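You operate a simulated robot arm through the tools that you are given. There is no shell and no other tool. Be economical: measure what you need, move in short steps, check, and stop when the job is done.

You are at the controls of a simulated robot arm. One attempt, no reset.

## Task
Bin the overdone dumpling with the red tongs, wipe up the sauce stain, heat dial down to 60 C.
Fine: use the yellow sponge; into the grey bin; put sponge and tongs back; leave the shelf out and the other dumplings on it. What is to be rubbed or washed off counts as gone when no trace of it is left.
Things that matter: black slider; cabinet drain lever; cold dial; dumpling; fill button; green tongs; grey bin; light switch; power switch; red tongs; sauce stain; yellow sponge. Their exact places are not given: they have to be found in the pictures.

It is judged by the outcome, as a careful person would: the job done as asked, and still so three seconds after it is handed in. It fails if anything else is knocked over, pushed out of place, dropped, spilled or broken.

## Robot
A 7-joint arm with a two-finger gripper on a trunk, on a base that drives. Base frame: it is fixed to the floor where the robot stands at the start and does not move with it; the origin is under the middle of the robot, x ahead of it, y to its left, z up; the surface under the hand at the start is at about z = 0.624. Lengths are in m, angles in rad, forces in N, time in s.
With the tool pointing down near the work surface it reaches from about 0.22 to 0.7 m from the robot's upright axis, wherever it stands. Its first joint turns from -2.897 to 2.897 rad. Places, roughly: black slider [0.9, 0.8, 0.9]; cabinet drain lever [1.1, 0.8, 0.5]; cold dial [0.2, 1.8, 0.8]; dumpling (4x4x4 cm) [0.5, -0.2, 0.9]; fill button [0.8, 0.9, 0.6]; light switch [0.8, 0.8, 1]; power switch [1, 0.8, 1]; sauce stain [0.4, 0.6, 0.6]. Payload 2.94 kg.
Tool frame: the origin (TCP) lies between the finger pads and is the grasp point; the fingertips stand 0.03 m ahead of it; z points along the fingers, y is the line along which they close. The gripper opens to 0.138 m. The gripper's body begins 0.109 m behind the TCP.
Orientation is told as [roll, pitch, yaw] about the base's x, y, z axes, in that order, counted from this pose: with the fingers straight down and closing along the base's y, the tool's x points along the base's -x, its y along +y and its z along -z.

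## Interface
- The arm moves only by the tool step_arm. Its argument "deltas" is a list of rows, each a list of 7 numbers: the turn, a rotation vector about the tool's x, y, z in units of 8 degrees (1.0 is 8 degrees), then the shift along the tool's x, y, z in units of 30 mm (1.0 is 30 mm), then the finger opening in m, from 0 to 0.138. In form: [[ax, ay, az, x, y, z, claw], ...]. A call has 1 to 20 rows; each row shifts and turns the commanded pose from where the row before left it, along the tool's axes as they then stand. A call with a number of a shift or a turn outside -1 to 1 is refused whole. A row lasts 0.2 s, in which the tool goes at most 0.05 m and 0.15 rad; a call with a longer step from one row to the next is refused whole, and so is a gripper value outside its range. A pose out of reach is approached as far as the arm can. The call stops where the force on the tool passes 40 N (or 10 N more than at its start, if that is more) or the arm is blocked; 0.2 s more then pass. The fingers move at their own pace and stop on an object; they squeeze with about 20 N. The grip force told is the motor's: it shows also when the fingers shut on nothing. Time passes only in rows, and 0.2 s behind the last, so rows that do not move let the fingers close. The reply holds the time, the measured pose of the TCP, the force on the tool along the base axes, the opening and the grip force, in the units named above and with some noise, with the torque about the TCP (base axes, N m) and any sound that the robot's microphone picked up, and new pictures: "pictures" is both (left out), scene, wrist or none.
- Cameras (640 x 400 px; columns grow to the right, rows downward): "scene" is now at [-0.0046, 0.1454, 1.5251]; the picture's right is [0.11, -0.99, 0.00], its down [-0.75, -0.08, -0.66] and it looks along [0.66, 0.07, -0.75] (base axes); focal length 272 px, centre (320, 200). "wrist" rides on the gripper at [0.071, 0.019, -0.146] in the tool frame; the picture's right is [-0.26, 0.97, 0.00], its down [-0.85, -0.23, -0.48] and it looks along [-0.46, -0.12, 0.88] (tool axes); focal length 280 px, centre (320, 200).
- lift_body(by): slides the trunk up (or, below 0, down) by that many m; the arm and the scene camera ride with it, the base frame stays. It gives what a move gives, with no picture.
- roll_base(legs): drives the robot by 1 to 6 legs, each [ahead, left, turn to the left] in m, m and rad, along the robot's own axes; the way and the turn of a leg run together, so that a leg with both is an arc; at most 1.5 m and 3.142 rad a leg. The arm and the cameras ride along, it lands a little off, and it stops where it bumps. It gives what a move gives, and a new picture of the scene camera.
- aim_head(pan, tilt): turns the head with the scene camera to pan (to the left, within 1.501 rad either way) and tilt (down, from -0.506 to 1.204), counted from straight ahead of the robot. It gives what a move gives, and a new picture of the scene camera.
- probe_pixels(camera, pixels): there is no depth. For up to 12 entries [column, row, z] of the newest picture of that camera ("zoom" is the newest enlarged one), the place [x, y] in the base frame at which the ray of that pixel passes the height z, good to about 0.002 m, but the place of the scene camera against the robot may be out by one fixed shift of up to 0.018 m in any direction. It takes no simulated time.
- zoom(camera, box): a new picture of the part [left, top, right, bottom] of that camera's present view, enlarged. It takes no simulated time.
- close_job(): hands the job in; it is judged then, once.

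Go step by step. Measure first, check grasps and placings, and put right what went wrong. The budget is 80 turns and 260 pictures, counting those below and the enlarged ones. Unless the task says otherwise, let go and move clear before handing in, and close with one line.

The tools are called after "Emit:" as a command line: name --pt "numbers of a row" for each row, then --argument value for the rest, lists and objects as JSON in quotes. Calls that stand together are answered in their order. step_arm: Moves the arm, as the interface text tells. Its arguments: {"type":"object","properties":{"deltas":{"type":"array"},"pictures":{"type":"string","enum":["both","scene","wrist","none"]}},"required":["deltas"]} The other tools are called the same way: lift_body (by) slides the trunk up or down; roll_base (legs) drives the base; aim_head (pan, tilt) turns the head that bears the scene camera; probe_pixels (camera, pixels) gives the place at which the rays of pixels pass given heights; zoom (camera, box) takes an enlarged picture of a part of a camera's view; close_job () hands the job in.

At the start:

```text
time_s: 0.0
tool_pos: [0.4854, 0.0542, 1.1909]
orientation: [0.001, -0.001, 0.0]
force: [0.0, -0.1, -0.2]
moment: [0.02, 0.0, 0.0]
grip_width: 0.1381
grasp_force: 0.0
trunk travel left (down, up): [-0.375, 0.079]
robot x, y, heading: [0.0003, 0.0006, 0.002]
head pan, tilt: [0.105, 0.85]
```

scene: 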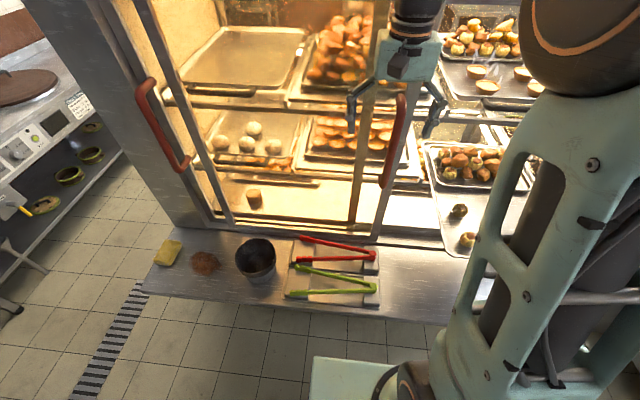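
wrist: 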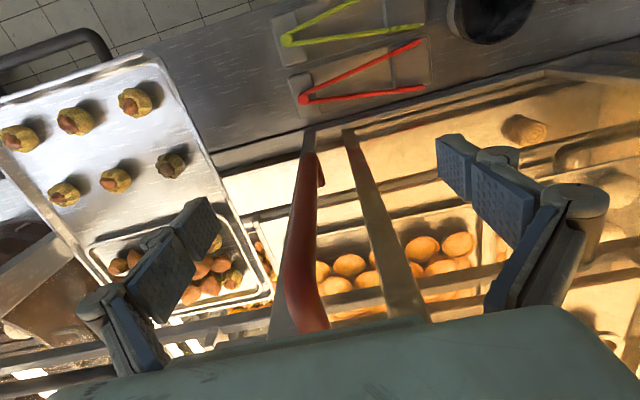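

The pictures show the shelf pulled out at right, and sponge (167,252), stain (205,263), bin (256,258) and tongs (335,255 / 335,285) on the ledge. I'll look closer and turn the head to find the controls.

Emit:
zoom --camera "wrist" --box '[0, 0, 320, 300]'

Emit:
zoom --camera "scene" --box '[140, 220, 400, 320]'

Emit:
aim_head --pan 0.8 --tilt 0.5

```text
1.33 times, centred on (160, 150) of wrist
```

zoom: 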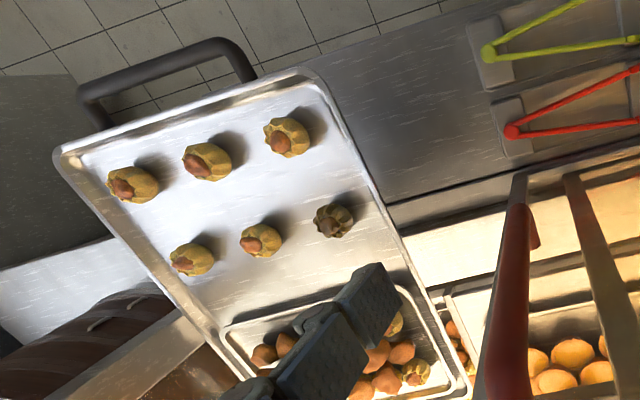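

```text
2.46 times, centred on (270, 270) of scene
```

zoom: 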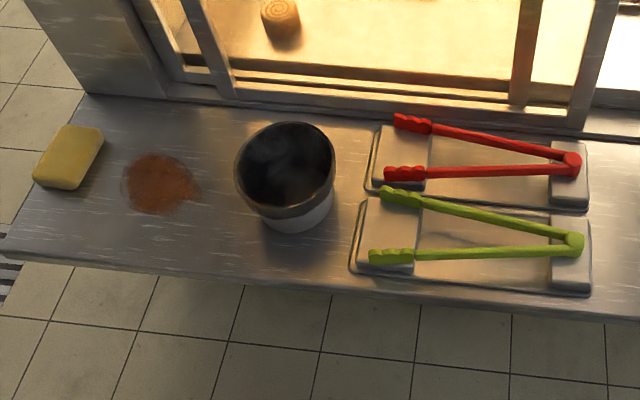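

```text
time_s: 1.1
tool_pos: [0.4855, 0.0521, 1.1905]
orientation: [-0.001, -0.001, 0.002]
force: [0.8, -0.2, 0.0]
moment: [-0.01, 0.0, 0.02]
grip_width: 0.1376
grasp_force: 0.1
trunk travel left (down, up): [-0.375, 0.079]
robot x, y, heading: [0.0006, 0.0006, 0.001]
head pan, tilt: [0.799, 0.499]
```

scene: 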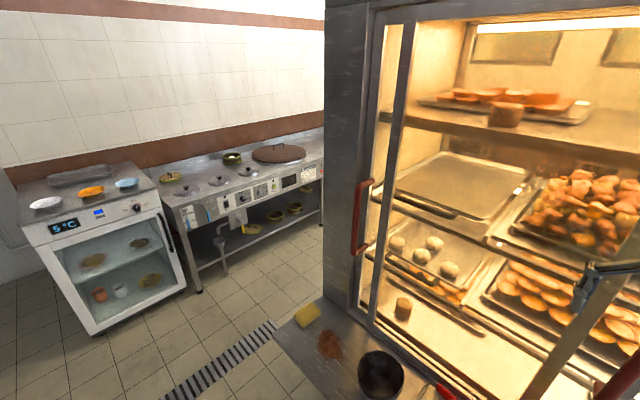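

The controls aren't visible on the front; they must be on the cabinet's left side (y≈0.8). Fridge shows "5°C" at (63,227) with a cold dial, not to be touched. I look back to the worktop for measurements.

Emit:
aim_head --pan 0.0 --tilt 0.95

Emit:
zoom --camera "wrist" --box '[260, 0, 460, 125]'

Emit:
probe_pixels --camera "wrist" --pixels '[[304, 99, 0.64], [420, 42, 0.64], [424, 88, 0.64], [288, 40, 0.64], [170, 165, 0.9], [116, 180, 0.9], [134, 101, 0.9], [75, 121, 0.9], [110, 40, 0.9], [150, 50, 0.9], [312, 135, 0.9], [305, 320, 1.0]]'

```text
time_s: 2.2
tool_pos: [0.4846, 0.0528, 1.191]
orientation: [0.001, -0.002, -0.001]
force: [-0.4, 0.7, -0.3]
moment: [-0.03, 0.0, 0.0]
grip_width: 0.1382
grasp_force: 0.0
trunk travel left (down, up): [-0.375, 0.079]
robot x, y, heading: [0.002, 0.0017, 0.005]
head pan, tilt: [0.0, 0.949]
```

scene: 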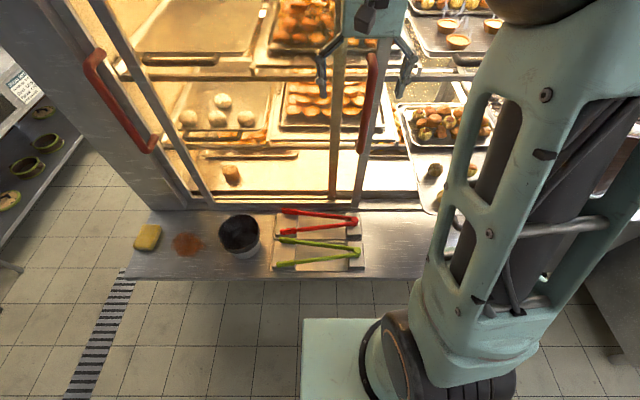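

```text
3.20 times, centred on (360, 62) of wrist
```

zoom: 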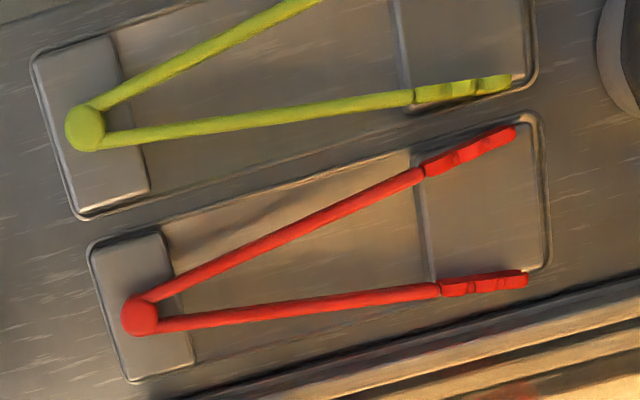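

```text
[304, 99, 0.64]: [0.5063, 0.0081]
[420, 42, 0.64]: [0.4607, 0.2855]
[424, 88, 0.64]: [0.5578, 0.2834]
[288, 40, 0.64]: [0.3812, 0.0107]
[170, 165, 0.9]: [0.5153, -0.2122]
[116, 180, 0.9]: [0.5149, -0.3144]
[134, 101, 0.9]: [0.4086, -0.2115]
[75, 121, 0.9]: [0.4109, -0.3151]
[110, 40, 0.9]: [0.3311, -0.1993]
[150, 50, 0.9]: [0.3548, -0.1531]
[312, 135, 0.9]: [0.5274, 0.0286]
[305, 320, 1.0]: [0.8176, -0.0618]
```

Red tongs lie with hinge at about (0.506,0.008) and tips at y≈0.285; overdone dumpling at wrist (170,165) → (0.515,-0.212). I now measure bin, stain, sponge and the cabinet front in the scene view.

Emit:
probe_pixels --camera "scene" --pixels '[[220, 233, 0.74], [259, 233, 0.74], [240, 217, 0.74], [240, 251, 0.74], [188, 244, 0.624], [147, 237, 0.65], [147, 280, 0.624], [200, 208, 0.624], [351, 222, 0.65], [283, 211, 0.65], [370, 120, 1.0], [435, 170, 0.9]]'

Emit:
zoom --camera "scene" --box '[120, 180, 440, 300]'

Emit:
zoom --camera "wrist" --box '[100, 120, 340, 270]'

```text
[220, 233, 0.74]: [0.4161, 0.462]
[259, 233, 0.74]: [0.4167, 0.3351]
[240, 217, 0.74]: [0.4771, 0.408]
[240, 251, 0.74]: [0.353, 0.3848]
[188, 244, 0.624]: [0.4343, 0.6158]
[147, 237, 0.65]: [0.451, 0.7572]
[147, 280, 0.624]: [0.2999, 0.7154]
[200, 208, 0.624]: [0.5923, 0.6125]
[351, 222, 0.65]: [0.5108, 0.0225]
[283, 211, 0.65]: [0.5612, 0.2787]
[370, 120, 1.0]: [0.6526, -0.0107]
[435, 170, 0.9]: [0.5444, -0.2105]
```

```text
2.00 times, centred on (280, 240) of scene
```

zoom: 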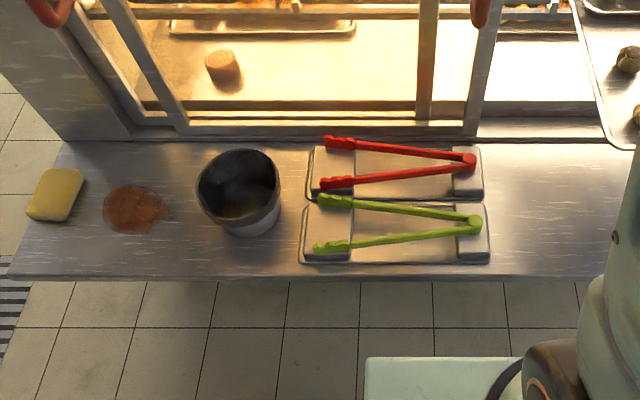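

```text
2.67 times, centred on (220, 195) of wrist
```

zoom: 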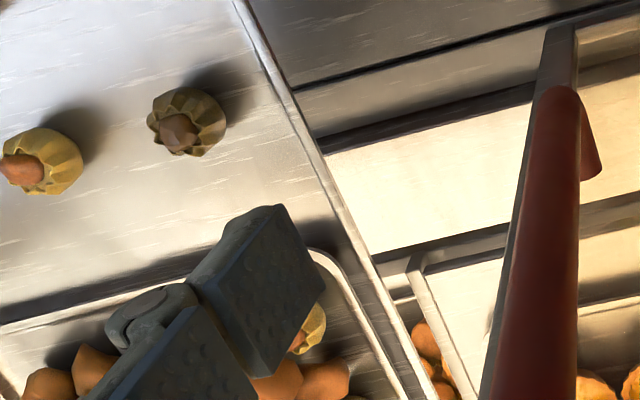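

I locate the red door handle (scene (362,150), wrist (318,185)) for clearance.

Emit:
probe_pixels --camera "scene" --pixels '[[362, 150, 0.8], [362, 150, 0.9], [362, 150, 1.0], [372, 60, 1.1], [372, 60, 1.2], [435, 213, 0.85], [435, 213, 0.88]]'

Emit:
probe_pixels --camera "wrist" --pixels '[[319, 185, 0.8], [319, 185, 0.9], [319, 185, 1.0], [305, 320, 0.95], [305, 320, 1.05], [200, 130, 0.87], [235, 220, 0.87], [163, 165, 0.87], [185, 165, 0.87]]'

```text
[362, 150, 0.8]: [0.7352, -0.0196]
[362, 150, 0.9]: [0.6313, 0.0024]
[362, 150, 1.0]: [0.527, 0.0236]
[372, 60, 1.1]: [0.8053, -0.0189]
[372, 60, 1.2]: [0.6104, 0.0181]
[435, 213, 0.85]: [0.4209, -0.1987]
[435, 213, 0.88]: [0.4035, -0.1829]
```

```text
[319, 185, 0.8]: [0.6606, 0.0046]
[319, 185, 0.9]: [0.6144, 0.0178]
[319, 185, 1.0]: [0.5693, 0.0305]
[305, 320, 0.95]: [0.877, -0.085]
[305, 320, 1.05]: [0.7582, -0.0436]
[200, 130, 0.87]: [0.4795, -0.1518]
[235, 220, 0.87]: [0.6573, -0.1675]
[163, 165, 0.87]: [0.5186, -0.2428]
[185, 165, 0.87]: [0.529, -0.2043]
```

Handle stands at about x=0.61, y=0.01 – clearance is enough. I turn the tool by +90° over the red tongs and descend partway to measure them with the wrist camera.

Emit:
step_arm --pt "0 0 -1 0 0 0.5 0.11" --pt "0 0 -1 0 0 1 0.11" --pt "0 0 -1 0 0 1 0.11" --pt "0 0 -1 0 0 1 0.11" --pt "0 0 -1 0 0 1 0.11" --pt "0 0 -1 0 0 1 0.11" --pt "0 0 -1 0 0 1 0.11" --pt "0 0 -1 0 0 1 0.11" --pt "0 0 -1 0 0 1 0.11" --pt "0 0 -1 0 0 1 0.11" --pt "0 0 -1 0 0 0.5 0.11" --pt "0 0 -0.25 0 0 0 0.11" --pt "0 0 0 -1 -0.2 0 0.11" --pt "0 0 0 -1 -0.2 0 0.11" --pt "0 0 0 -0.9 -0.3 0 0.11" --pt "0 0 0 0 0 0 0.11"

```text
time_s: 4.1
tool_pos: [0.4742, 0.0395, 0.962]
orientation: [0.003, 0.016, 1.124]
force: [-41.4, -9.8, 18.1]
moment: [-1.7, -5.83, -1.01]
grip_width: 0.1165
grasp_force: 2.7
trunk travel left (down, up): [-0.375, 0.079]
robot x, y, heading: [-0.003, -0.0043, -0.004]
head pan, tilt: [0.0, 0.949]
stopped in row 9: the force on the tool passed its limit at 147 N (the readings are from after the stop); the commanded pose is now the measured one
```

scene: 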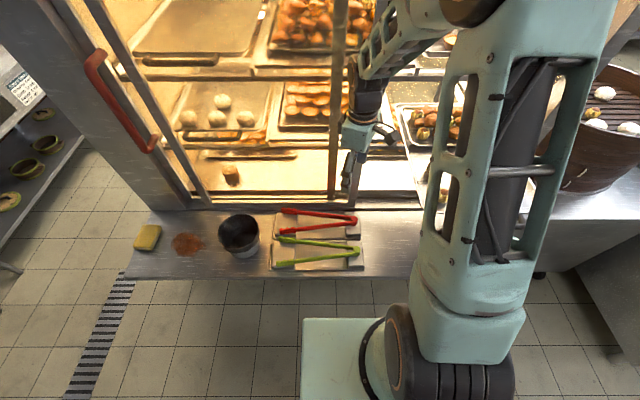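
wrist: 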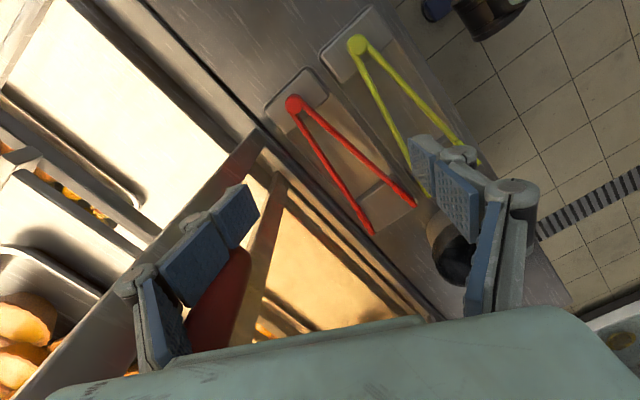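

The gripper bumped something (door handle side, −x force). I back off straight away from the cabinet and look.

Emit:
step_arm --pt "0 0 0 0.43 0.9 0 0.11" --pt "0 0 0 0.43 0.9 0 0.11" --pt "0 0 0 0.43 0.9 0 0.11" --pt "0 0 0 0 0 0 0.11"

Emit:
zoom --camera "scene" --box '[200, 50, 460, 220]'

```text
time_s: 5.1
tool_pos: [0.3915, 0.042, 0.9592]
orientation: [0.001, 0.01, 1.13]
force: [-0.1, 0.1, 0.2]
moment: [-0.01, -0.02, 0.01]
grip_width: 0.1101
grasp_force: 0.1
trunk travel left (down, up): [-0.375, 0.079]
robot x, y, heading: [-0.0019, 0.0003, -0.004]
head pan, tilt: [0.0, 0.949]
```

scene: 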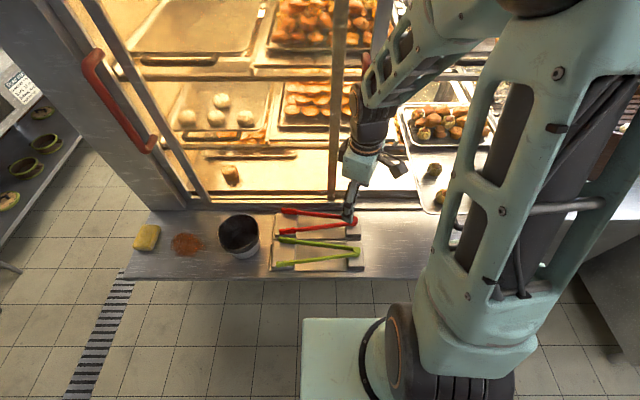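
wrist: 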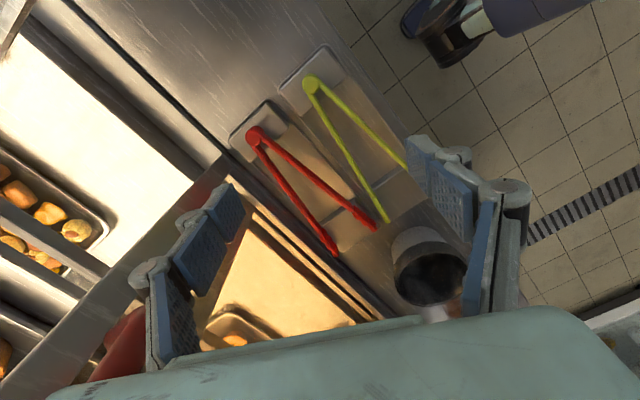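

```text
2.35 times, centred on (330, 135) of scene
```

zoom: 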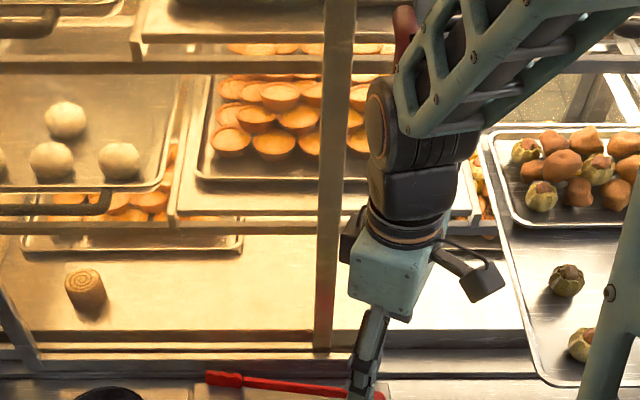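

Nothing has moved; the contact cleared. I finish the turn here and then go to y=0.14 before coming nearer to the cabinet.

Emit:
step_arm --pt "0 0 -1 0 0 0 0.11" --pt "0 0 -1 0 0 0 0.11" --pt "0 0 -1 0 0 0 0.11" --pt "0 0 -0.16 0 0 0 0.11" --pt "0 0 0 -1 0 0 0.11" --pt "0 0 0 -1 0 0 0.11" --pt "0 0 0 -1 0 0 0.11" --pt "0 0 0 -0.27 0 0.5 0.11" --pt "0 0 0 0 -1 1 0.11" --pt "0 0 0 0 -1 1 0.11" --pt "0 0 0 0 -0.85 1 0.11" --pt "0 0 0 0 0 0 0.11"

```text
time_s: 7.7
tool_pos: [0.4795, 0.1389, 0.8532]
orientation: [0.005, 0.01, 1.574]
force: [0.5, -0.4, -0.2]
moment: [0.04, -0.01, -0.01]
grip_width: 0.11
grasp_force: 0.0
trunk travel left (down, up): [-0.375, 0.079]
robot x, y, heading: [-0.0007, -0.0011, -0.002]
head pan, tilt: [0.0, 0.949]
```

scene: 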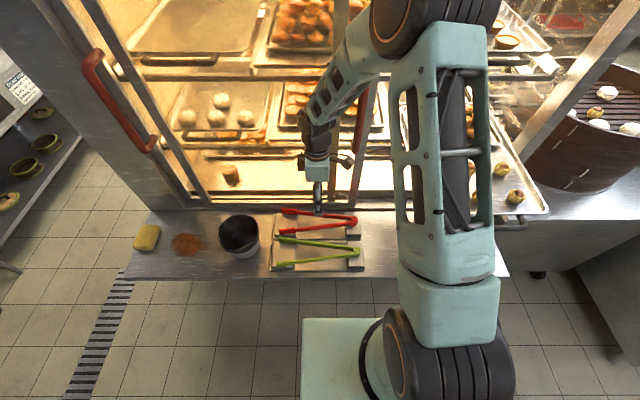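
wrist: 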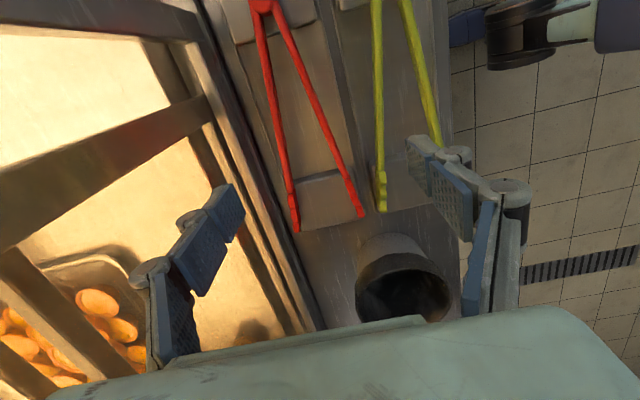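

Now I triangulate the tongs' height with the present wrist view: hinge (262,5), tips (296,228) and (361,214).

Emit:
probe_pixels --camera "wrist" --pixels '[[262, 5, 0.63], [262, 5, 0.65], [262, 5, 0.67], [296, 228, 0.63], [296, 228, 0.65], [296, 228, 0.67], [361, 214, 0.63], [361, 214, 0.65], [361, 214, 0.67], [340, 255, 0.62], [378, 205, 0.65]]'

Emit:
zoom --camera "wrist" --box '[200, 0, 480, 240]'

Emit:
zoom --camera "scene" --box '[260, 140, 380, 280]'

```text
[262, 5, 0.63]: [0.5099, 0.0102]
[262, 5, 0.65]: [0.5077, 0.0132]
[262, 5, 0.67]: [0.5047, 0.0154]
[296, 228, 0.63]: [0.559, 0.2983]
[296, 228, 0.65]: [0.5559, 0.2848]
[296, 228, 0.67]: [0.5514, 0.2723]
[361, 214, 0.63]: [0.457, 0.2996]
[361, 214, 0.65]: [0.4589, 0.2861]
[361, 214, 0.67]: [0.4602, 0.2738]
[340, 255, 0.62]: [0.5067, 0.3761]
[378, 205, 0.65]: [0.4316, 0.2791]
```

```text
1.67 times, centred on (340, 120) of wrist
```

zoom: 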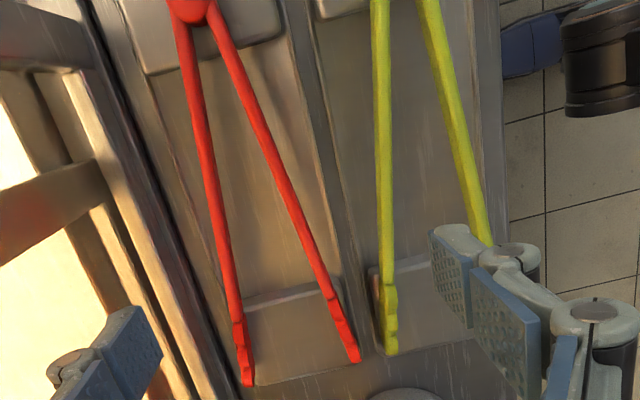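

```text
2.86 times, centred on (320, 210) of scene
```

zoom: 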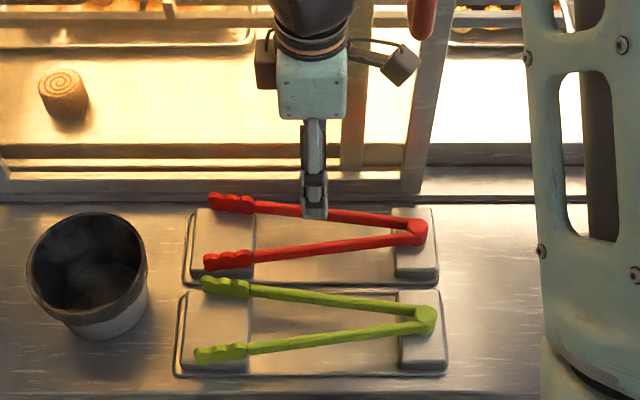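

Both views agree at z≈0.65 for the tongs, tips x 0.457/0.557, hinge (0.508,0.01). I check the cabinet sill clearance before descending.

Emit:
probe_pixels --camera "wrist" --pixels '[[232, 108, 0.63], [232, 108, 0.7], [222, 108, 0.75], [218, 108, 0.8], [318, 330, 0.63], [300, 330, 0.75]]'

Emit:
step_arm --pt "0 0 0 -0.1 -0.5 0.8 0.095" --pt "0 0 0 0 -0.43 1 0.095" --pt "0 0 0 0 0 0.8 0.095" --pt "0 0 0 0 0 0 0.095"

```text
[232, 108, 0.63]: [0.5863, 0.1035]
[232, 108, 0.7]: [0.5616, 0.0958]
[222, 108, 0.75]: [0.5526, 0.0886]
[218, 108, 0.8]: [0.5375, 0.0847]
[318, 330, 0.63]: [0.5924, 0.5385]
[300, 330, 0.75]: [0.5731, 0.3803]
```

```text
time_s: 8.7
tool_pos: [0.5057, 0.1423, 0.7767]
orientation: [0.006, 0.009, 1.572]
force: [-0.7, -0.3, -0.3]
moment: [-0.01, -0.01, 0.02]
grip_width: 0.0952
grasp_force: 0.1
trunk travel left (down, up): [-0.375, 0.079]
robot x, y, heading: [0.0003, -0.0017, -0.003]
head pan, tilt: [0.0, 0.949]
```

scene: 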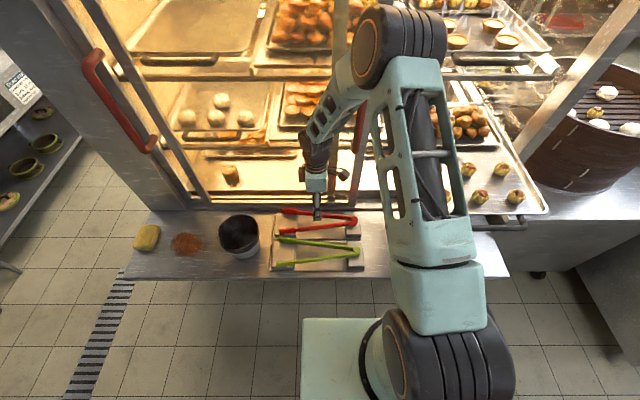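
wrist: 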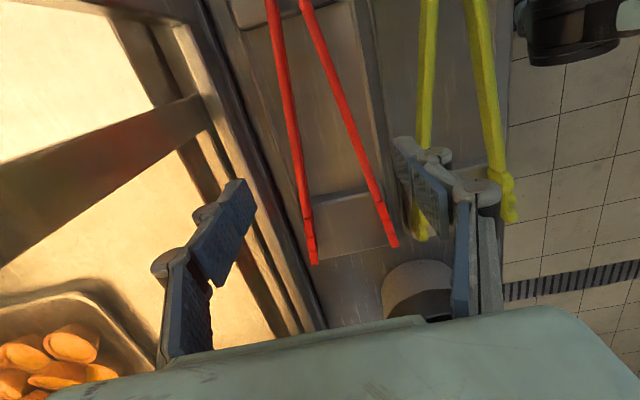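

Clear of the sill (x≈0.586). I descend to z≈0.667 with the fingers straddling the red arms.

Emit:
step_arm --pt "0 0 0 0 0 1 0.095" --pt "0 0 0 0 0 1 0.095" --pt "0 0 0 0 0 1 0.095" --pt "0 0 0 0 0 0.65 0.095" --pt "0 0 0 0 0 0 0.095" --pictures "both"

Emit:
zoom --camera "scene" --box '[260, 160, 380, 280]'

```text
time_s: 9.9
tool_pos: [0.5048, 0.1409, 0.666]
orientation: [0.005, 0.008, 1.572]
force: [0.1, 0.2, 0.3]
moment: [0.02, 0.0, -0.03]
grip_width: 0.0951
grasp_force: 0.0
trunk travel left (down, up): [-0.375, 0.079]
robot x, y, heading: [0.002, -0.0033, -0.003]
head pan, tilt: [0.0, 0.949]
```

scene: 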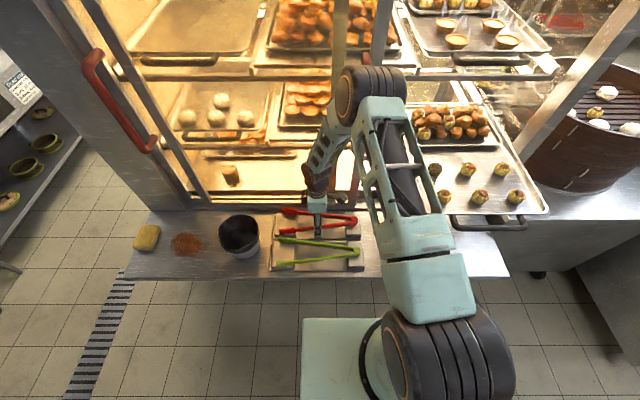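
wrist: 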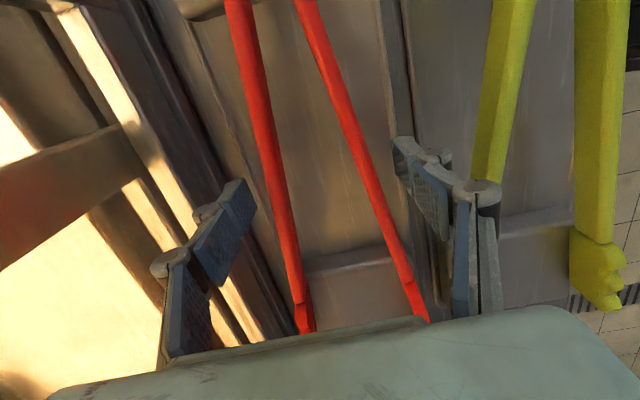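

```text
3.33 times, centred on (320, 220) of scene
```

zoom: 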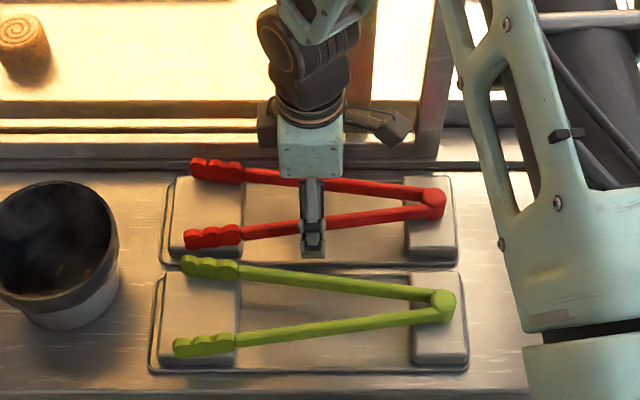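

The fingers straddle both red arms. I close in stages to feel the contact.

Emit:
step_arm --pt "0 0 0 0 0 0 0.07" --pt "0 0 0 0 0 0 0.06" --pt "0 0 0 0 0 0 0.055" --pt "0 0 0 0 0 0 0.05" --pt "0 0 0 0 0 0 0.05" --pt "0 0 0 0 0 0 0.05" --pictures "wrist"

```text
time_s: 11.3
tool_pos: [0.5057, 0.1405, 0.6656]
orientation: [0.005, 0.011, 1.572]
force: [0.4, -0.9, -1.1]
moment: [-0.01, -0.01, 0.0]
grip_width: 0.0508
grasp_force: 1.2
trunk travel left (down, up): [-0.375, 0.079]
robot x, y, heading: [0.0031, 0.0021, -0.004]
head pan, tilt: [0.0, 0.949]
```

wrist: 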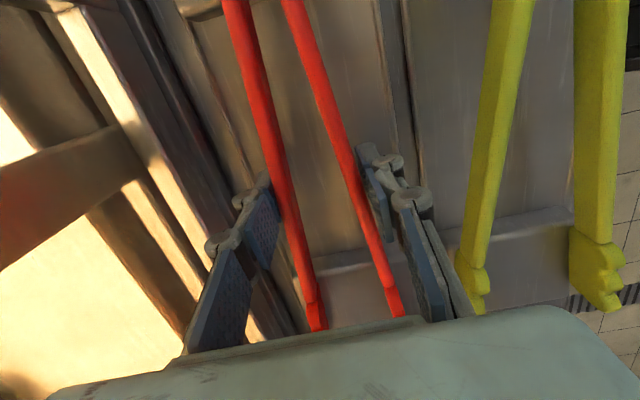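

Contact begins at width ≈0.051 with light force. I squeeze to 0.042 and lift a little to test the hold.

Emit:
step_arm --pt "0 0 0 0 0 0 0.045" --pt "0 0 0 0 0 0 0.042" --pt "0 0 0 0 0 0 0.04" --pt "0 0 0 0 0 0 0.04" --pt "0 0 0 0 0 -0.5 0.04" --pt "0 0 0 0 0 -0.5 0.04" --pt "0 0 0 0 0 0 0.04"

Emit:
zoom --camera "scene" --box '[260, 160, 380, 280]'

```text
time_s: 12.9
tool_pos: [0.5037, 0.1414, 0.6944]
orientation: [0.007, 0.009, 1.571]
force: [-0.4, 0.9, 0.4]
moment: [0.02, -0.01, 0.03]
grip_width: 0.0424
grasp_force: 5.3
trunk travel left (down, up): [-0.375, 0.079]
robot x, y, heading: [-0.001, -0.0029, -0.003]
head pan, tilt: [0.0, 0.949]
```

scene: 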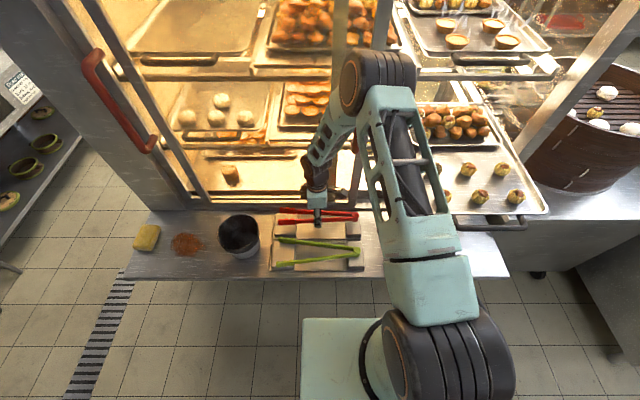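
wrist: 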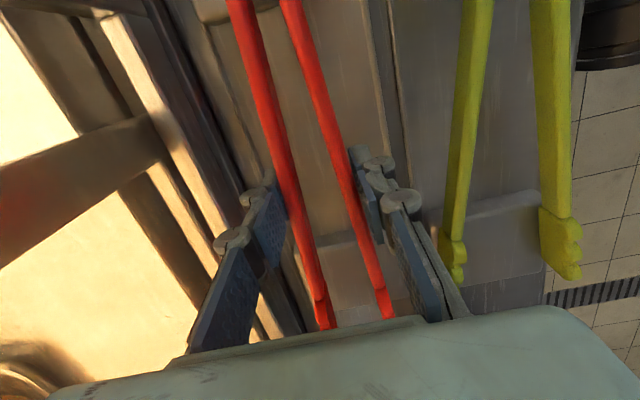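

```text
3.33 times, centred on (320, 220) of scene
```

zoom: 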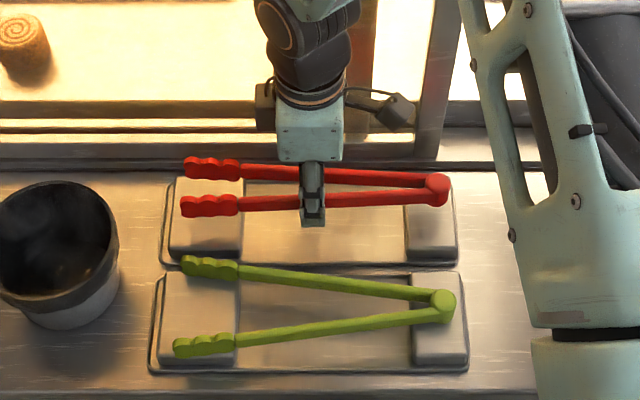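

The tongs came up cleanly, tips half open (zoom (190,165)/(190,207)). I lift further, retreat from the cabinet and start turning.

Emit:
step_arm --pt "0 0 0 0 0 -1 0.042" --pt "0 0 0 0 0 -1 0.042" --pt "0 0 0 0 0 -1 0.042" --pt "0 0 0 0 0.9 -1 0.042" --pt "0 0 0 0 0.9 -1 0.042" --pt "0 0 0 0 0.9 -1 0.042" --pt "0 0 0 0 0.9 -1 0.042" --pt "0 0 0 0 0.9 -1 0.042" --pt "0 0 0 0 0.9 -1 0.042" --pt "0 0 0 0.8 0 -1 0.042" --pt "0 0 0 0.8 0 -1 0.042" --pt "0 0 0 0.8 0 0 0.042" --pt "0 0 1 0 0 0 0.042" --pt "0 0 1 0 0 0 0.042" --pt "0 0 1 0 0 0 0.042" --pt "0 0 1 0 0 0 0.042" --pt "0 0 1 0 0 0 0.042" --pt "0 0 0 0 0 0 0.042"

```text
time_s: 16.7
tool_pos: [0.3452, 0.0728, 1.0285]
orientation: [-0.001, 0.01, 0.872]
force: [-0.6, 0.5, -1.1]
moment: [0.01, -0.02, 0.0]
grip_width: 0.044
grasp_force: 5.4
trunk travel left (down, up): [-0.375, 0.079]
robot x, y, heading: [-0.0018, 0.0017, -0.002]
head pan, tilt: [0.0, 0.949]
```

scene: 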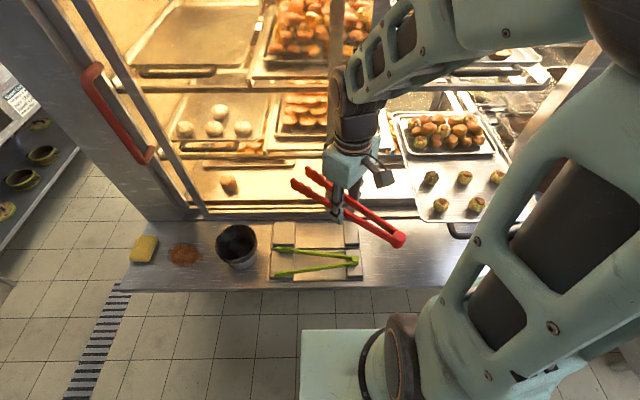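
wrist: 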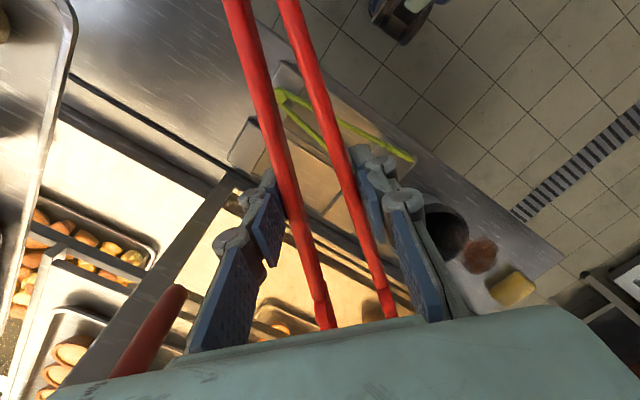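

Tongs held firmly (width 0.044, 5.4 N). I go on turning to yaw −64°.

Emit:
step_arm --pt "0 0 1 0 0 0 0.042" --pt "0 0 1 0 0 0 0.042" --pt "0 0 1 0 0 0 0.042" --pt "0 0 1 0 0 0 0.042" --pt "0 0 1 0 0 0 0.042" --pt "0 0 1 0 0 0 0.042" --pt "0 0 1 0 0 0 0.042" --pt "0 0 1 0 0 0 0.042" --pt "0 0 1 0 0 0 0.042" --pt "0 0 1 0 0 0 0.042" --pt "0 0 1 0 0 0 0.042" --pt "0 0 1 0 0 0 0.042" --pt "0 0 1 0 0 0 0.042" --pt "0 0 1 0 0 0 0.042" --pt "0 0 0.25 0 0 0 0.042" --pt "0 0 0 0 0 0 0.042"

```text
time_s: 20.1
tool_pos: [0.3462, 0.0725, 1.0269]
orientation: [-0.008, -0.006, -1.118]
force: [0.1, 0.1, -1.1]
moment: [-0.05, -0.01, -0.02]
grip_width: 0.0437
grasp_force: 5.5
trunk travel left (down, up): [-0.375, 0.079]
robot x, y, heading: [0.0002, -0.0037, 0.001]
head pan, tilt: [0.0, 0.949]
```

scene: 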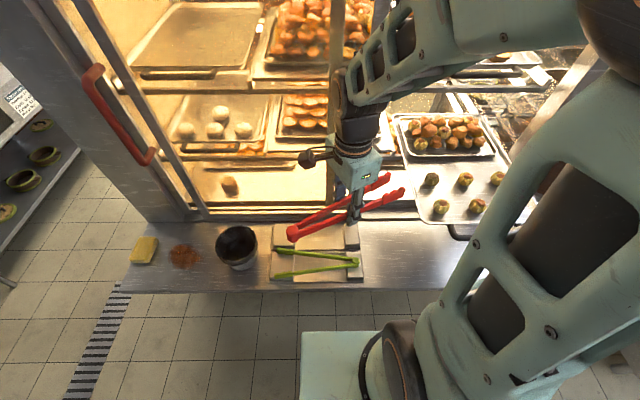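
wrist: 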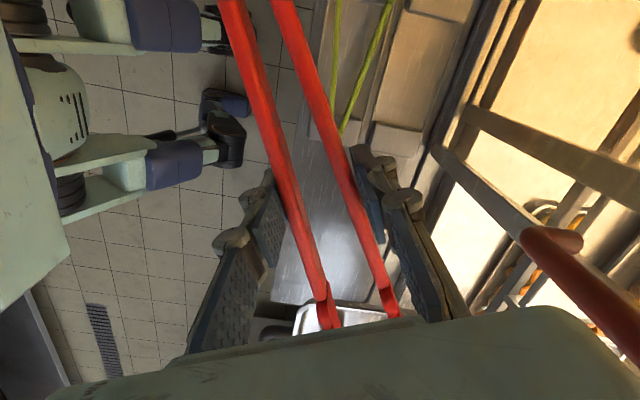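

The scene view shows tips at (389,178)/(402,191) and the overdone dumpling at (431,180). I triangulate the dumpling, and calibrate the scene camera on the known tool and green tongs.

Emit:
probe_pixels --camera "scene" --pixels '[[431, 180, 0.87], [431, 180, 0.89], [431, 180, 0.91], [440, 206, 0.89], [465, 178, 0.89], [440, 206, 0.91], [389, 178, 1.01], [402, 191, 1.01], [292, 236, 1.01], [356, 262, 0.65], [278, 250, 0.65], [278, 275, 0.65]]'

Emit:
zoom --camera "scene" --box '[280, 130, 520, 250]'

```text
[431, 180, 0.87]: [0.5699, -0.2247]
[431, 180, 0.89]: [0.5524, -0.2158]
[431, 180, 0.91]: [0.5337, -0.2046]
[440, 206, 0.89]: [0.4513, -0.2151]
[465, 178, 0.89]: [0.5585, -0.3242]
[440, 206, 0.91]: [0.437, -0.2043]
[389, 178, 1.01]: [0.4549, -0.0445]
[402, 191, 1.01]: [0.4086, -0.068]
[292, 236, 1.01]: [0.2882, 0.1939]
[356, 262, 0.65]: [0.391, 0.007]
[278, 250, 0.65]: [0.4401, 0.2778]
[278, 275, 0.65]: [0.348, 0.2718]
```

```text
2.67 times, centred on (400, 190) of scene
```

zoom: 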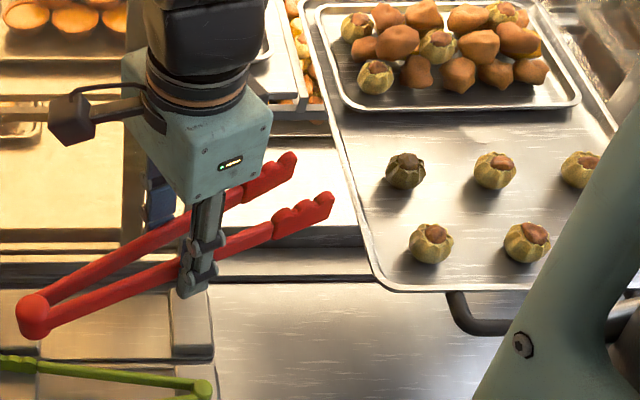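

Scene camera reads about +0.009 in x. To get the dumpling's height I back the tool 0.12 m along the tongs so the wrist camera sees the shelf between the arms.

Emit:
step_arm --pt "0 0 0 1 0 0 0.042" --pt "0 0 0 1 0 0 0.042" --pt "0 0 0 1 0 0 0.042" --pt "0 0 0 1 0 0 0.042" --pt "0 0 0 1 0 0 0.042" --pt "0 0 0 0 0 0 0.042"

Emit:
zoom --camera "wrist" --box '[220, 150, 480, 330]'

```text
time_s: 21.5
tool_pos: [0.2798, 0.2053, 1.0243]
orientation: [-0.015, -0.004, -1.116]
force: [0.1, -0.9, -1.8]
moment: [-0.04, 0.0, -0.04]
grip_width: 0.0439
grasp_force: 4.9
trunk travel left (down, up): [-0.375, 0.079]
robot x, y, heading: [-0.0024, -0.0025, 0.004]
head pan, tilt: [0.0, 0.949]
```

scene: 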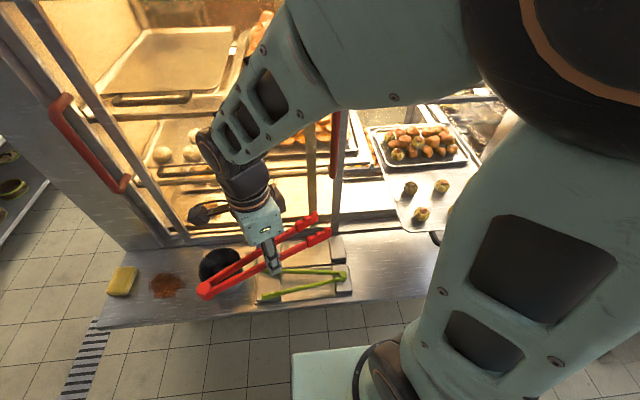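
wrist: 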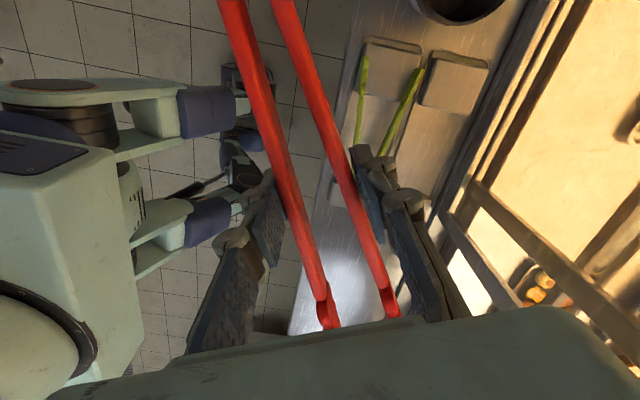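

```text
2.22 times, centred on (350, 240) of wrist
```

zoom: 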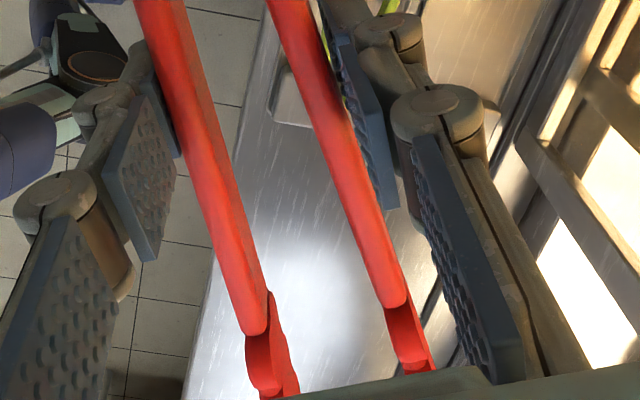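

Dumpling still hidden from the wrist camera. I use trunk travel as a vertical baseline for the scene camera: probe now, lower 0.15, probe again.

Emit:
zoom --camera "scene" --box '[370, 160, 470, 240]'

Emit:
probe_pixels --camera "scene" --pixels '[[410, 188, 0.88], [410, 188, 0.9], [410, 188, 0.92], [421, 214, 0.9], [441, 185, 0.9], [345, 281, 0.65], [270, 268, 0.994]]'

Emit:
lift_body --by -0.15

Emit:
aim_head --pan 0.0 --tilt 0.8

Emit:
zoom --camera "scene" --box '[370, 100, 530, 240]'

```text
5.00 times, centred on (420, 200) of scene
```

zoom: 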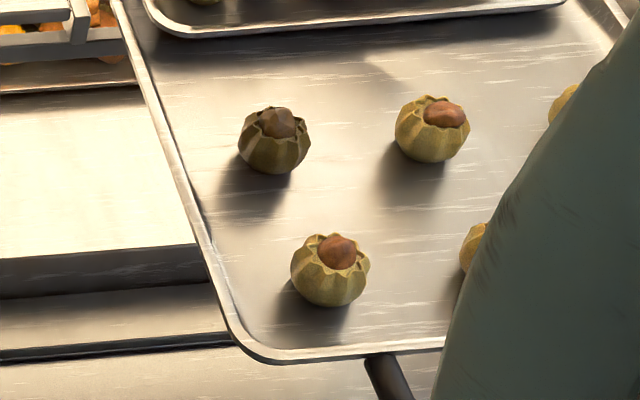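

```text
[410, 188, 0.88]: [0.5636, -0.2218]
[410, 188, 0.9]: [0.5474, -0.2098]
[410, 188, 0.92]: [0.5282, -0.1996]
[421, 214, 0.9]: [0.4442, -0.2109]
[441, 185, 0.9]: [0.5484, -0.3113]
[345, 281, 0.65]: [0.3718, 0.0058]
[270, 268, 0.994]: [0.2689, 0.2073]
```

```text
time_s: 23.2
tool_pos: [0.279, 0.2054, 0.8761]
orientation: [-0.013, -0.006, -1.116]
force: [0.7, 0.2, -1.5]
moment: [-0.02, 0.0, 0.03]
grip_width: 0.0431
grasp_force: 1.4
trunk travel left (down, up): [-0.225, 0.229]
robot x, y, heading: [-0.0011, 0.0001, -0.005]
head pan, tilt: [0.0, 0.949]
```

```text
time_s: 23.9
tool_pos: [0.2817, 0.2055, 0.8765]
orientation: [-0.007, -0.004, -1.116]
force: [0.2, 0.1, -1.1]
moment: [-0.02, 0.02, 0.01]
grip_width: 0.0457
grasp_force: 2.9
trunk travel left (down, up): [-0.225, 0.229]
robot x, y, heading: [-0.001, -0.0042, -0.006]
head pan, tilt: [0.0, 0.799]
```

scene: 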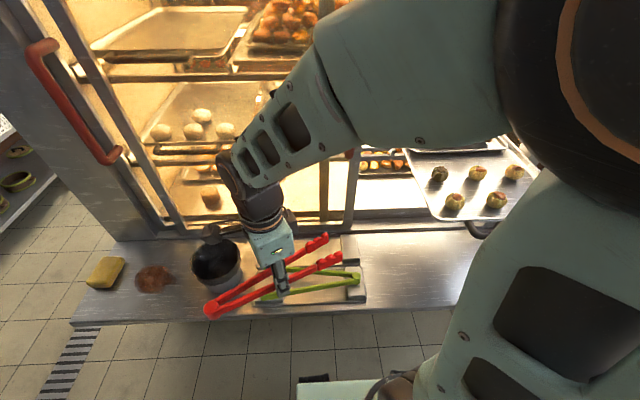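

```text
2.86 times, centred on (450, 170) of scene
```

zoom: 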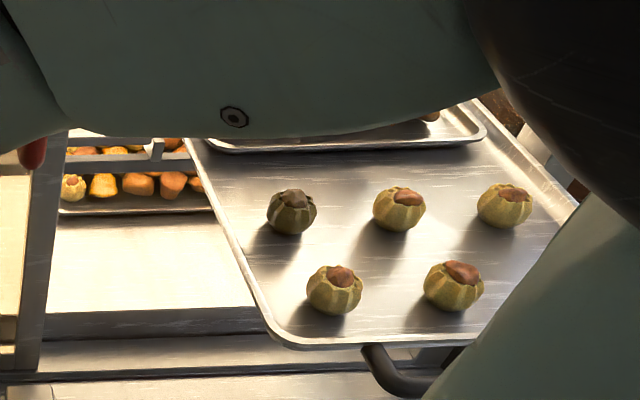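

Now probe the same dumplings from the lowered camera ((440,174) and (455,201.5)).

Emit:
probe_pixels --camera "scene" --pixels '[[440.2, 174.2, 0.86], [440.2, 174.2, 0.88], [440.2, 174.2, 0.9], [440.2, 174.2, 0.92], [454.9, 201.5, 0.88], [454.9, 201.5, 0.9], [454.9, 201.5, 0.92], [324, 236, 0.86], [342, 256, 0.86], [211, 311, 0.86], [281, 290, 0.847], [357, 279, 0.65]]'

```text
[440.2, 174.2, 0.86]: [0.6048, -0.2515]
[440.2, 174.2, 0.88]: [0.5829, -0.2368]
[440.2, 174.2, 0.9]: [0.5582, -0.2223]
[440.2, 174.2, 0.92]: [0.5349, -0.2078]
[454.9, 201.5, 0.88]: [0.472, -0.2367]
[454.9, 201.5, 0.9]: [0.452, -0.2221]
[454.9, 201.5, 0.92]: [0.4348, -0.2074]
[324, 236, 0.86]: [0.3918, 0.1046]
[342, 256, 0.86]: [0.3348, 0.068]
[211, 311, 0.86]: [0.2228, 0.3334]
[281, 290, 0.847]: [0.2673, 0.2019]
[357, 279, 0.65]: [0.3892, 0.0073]
```

The three rays put the dumpling at z≈0.93±0.015. I raise the trunk again and take a better wrist look from above the shelf's near side, with the dumpling to the right of the fingers.

Emit:
lift_body --by 0.15

Emit:
step_arm --pt "0 0 0 -0.9 -0.27 -0.3 0.042" --pt "0 0 0 -0.97 -0.27 -0.3 0.042" --pt "0 0 0 -0.97 -0.27 -0.3 0.042" --pt "0 0 0 -0.97 -0.27 -0.1 0.042" --pt "0 0 0 -0.97 -0.27 0 0.042" --pt "0 0 0 -0.97 -0.27 0 0.042" --pt "0 0 0 -0.97 -0.27 0 0.042" --pt "0 0 0 -0.97 -0.27 0 0.042" --pt "0 0 0 -0.97 -0.27 0 0.042" --pt "0 0 0 -0.97 -0.27 0 0.042" --pt "0 0 0 -0.97 -0.27 0 0.042" --pt "0 0 0 -0.97 -0.27 0 0.042" --pt "0 0 0 -0.97 -0.27 0 0.042" --pt "0 0 0 -0.97 -0.27 0 0.042" --pt "0 0 0 -0.97 -0.27 0 0.042" --pt "0 0 0 -0.97 -0.27 0 0.042" --pt "0 0 0 0 0 0 0.042"

```text
time_s: 25.7
tool_pos: [0.2798, 0.205, 1.0268]
orientation: [-0.01, -0.006, -1.115]
force: [0.1, -0.9, -1.4]
moment: [-0.02, -0.01, 0.01]
grip_width: 0.044
grasp_force: 4.8
trunk travel left (down, up): [-0.375, 0.079]
robot x, y, heading: [-0.0028, -0.0028, 0.001]
head pan, tilt: [0.0, 0.799]
```

```text
time_s: 29.3
tool_pos: [0.3669, -0.2673, 1.0615]
orientation: [-0.009, -0.005, -1.115]
force: [-0.5, 0.5, -1.9]
moment: [-0.03, 0.01, 0.01]
grip_width: 0.0439
grasp_force: 5.2
trunk travel left (down, up): [-0.375, 0.079]
robot x, y, heading: [-0.0013, 0.0007, -0.009]
head pan, tilt: [0.0, 0.799]
```

scene: 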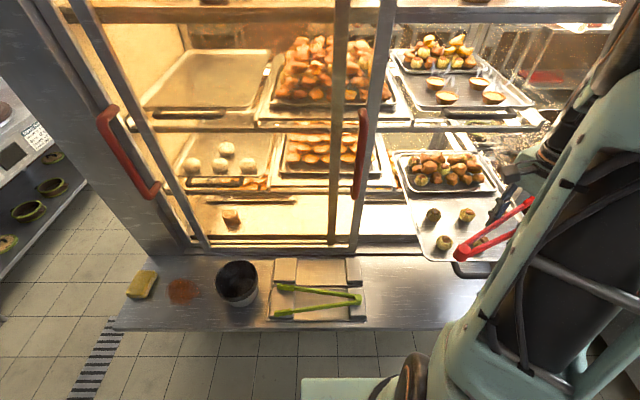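
wrist: 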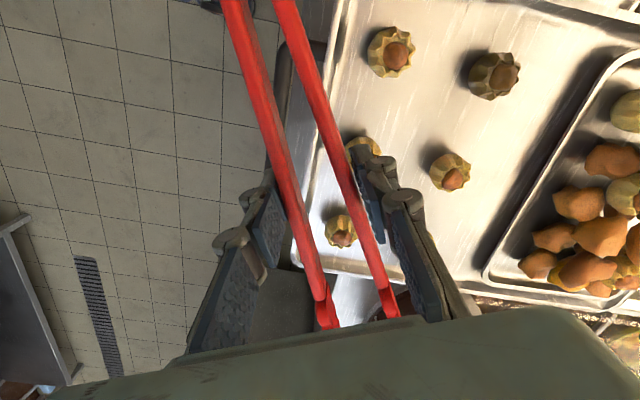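

Dumpling is clearly visible at (493,76), neighbours at (390,51), (450,172). I triangulate.

Emit:
probe_pixels --camera "wrist" --pixels '[[493, 76, 0.88], [493, 76, 0.9], [493, 76, 0.92], [493, 76, 0.94], [390, 51, 0.9], [390, 51, 0.92], [450, 172, 0.9], [450, 172, 0.92], [348, 5, 0.88], [508, 80, 0.94]]'

Emit:
zoom --camera "wrist" --box '[320, 0, 560, 150]'

```text
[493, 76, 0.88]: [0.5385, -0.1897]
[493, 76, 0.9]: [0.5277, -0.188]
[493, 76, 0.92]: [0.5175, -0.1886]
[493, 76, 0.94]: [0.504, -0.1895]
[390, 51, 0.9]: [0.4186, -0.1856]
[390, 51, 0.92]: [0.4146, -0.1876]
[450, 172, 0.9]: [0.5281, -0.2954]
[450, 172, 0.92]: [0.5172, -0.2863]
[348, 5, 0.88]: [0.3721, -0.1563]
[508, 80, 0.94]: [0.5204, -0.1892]
```

```text
2.67 times, centred on (440, 75) of wrist
```

zoom: 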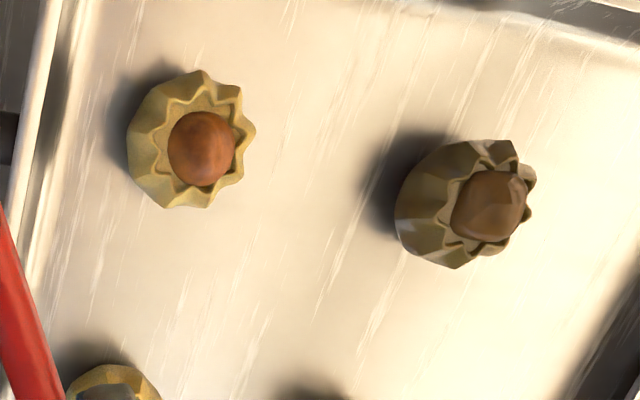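

Rays meet at z≈0.935: dumpling at (0.508,−0.190), shelf surface ≈0.91. I move to hover behind it, tilt the tongs 15° tips-down, opening slightly.

Emit:
step_arm --pt "0 0 0 0.72 0.89 0 0.043" --pt "0 0 0 0.72 0.89 0 0.043" --pt "0 0 0 0.72 0.89 0 0.043" --pt "0 0 0 0.72 0.89 0 0.043" --pt "0 0 0 0.72 0.89 0 0.043" --pt "0 0 0 0.72 0.89 0 0.043" --pt "0 0.95 0 0 0 0 0.045" --pt "0 0.93 0 0 0 0 0.046" --pt "0 0 0 0 0 0 0.046" --pt "0 0 0 0 0 0 0.046"

Emit:
zoom --camera "scene" --box '[340, 120, 540, 280]'

```text
time_s: 31.5
tool_pos: [0.4545, -0.0798, 1.058]
orientation: [-0.009, 0.259, -1.119]
force: [0.2, 1.8, -0.3]
moment: [-0.01, -0.04, -0.06]
grip_width: 0.0475
grasp_force: 4.7
trunk travel left (down, up): [-0.375, 0.079]
robot x, y, heading: [0.0012, -0.0031, -0.002]
head pan, tilt: [0.0, 0.799]
```

scene: 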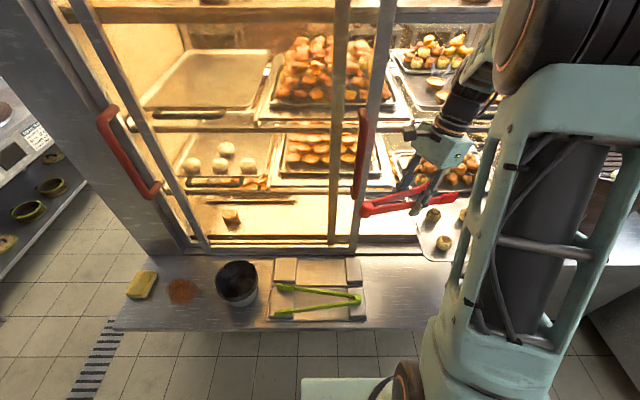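
wrist: 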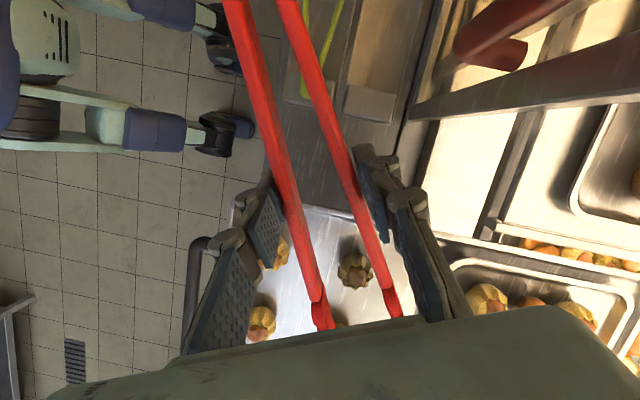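

```text
2.50 times, centred on (440, 200) of scene
```

zoom: 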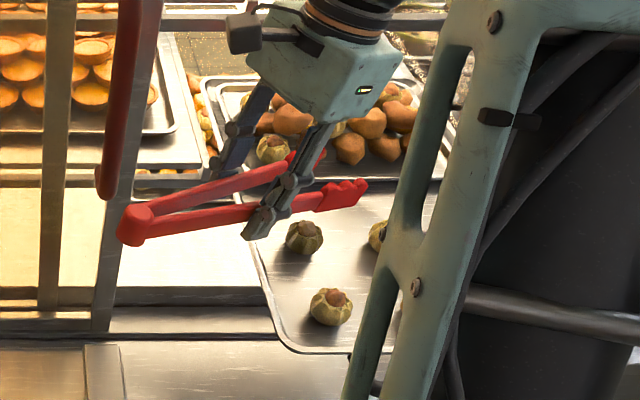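

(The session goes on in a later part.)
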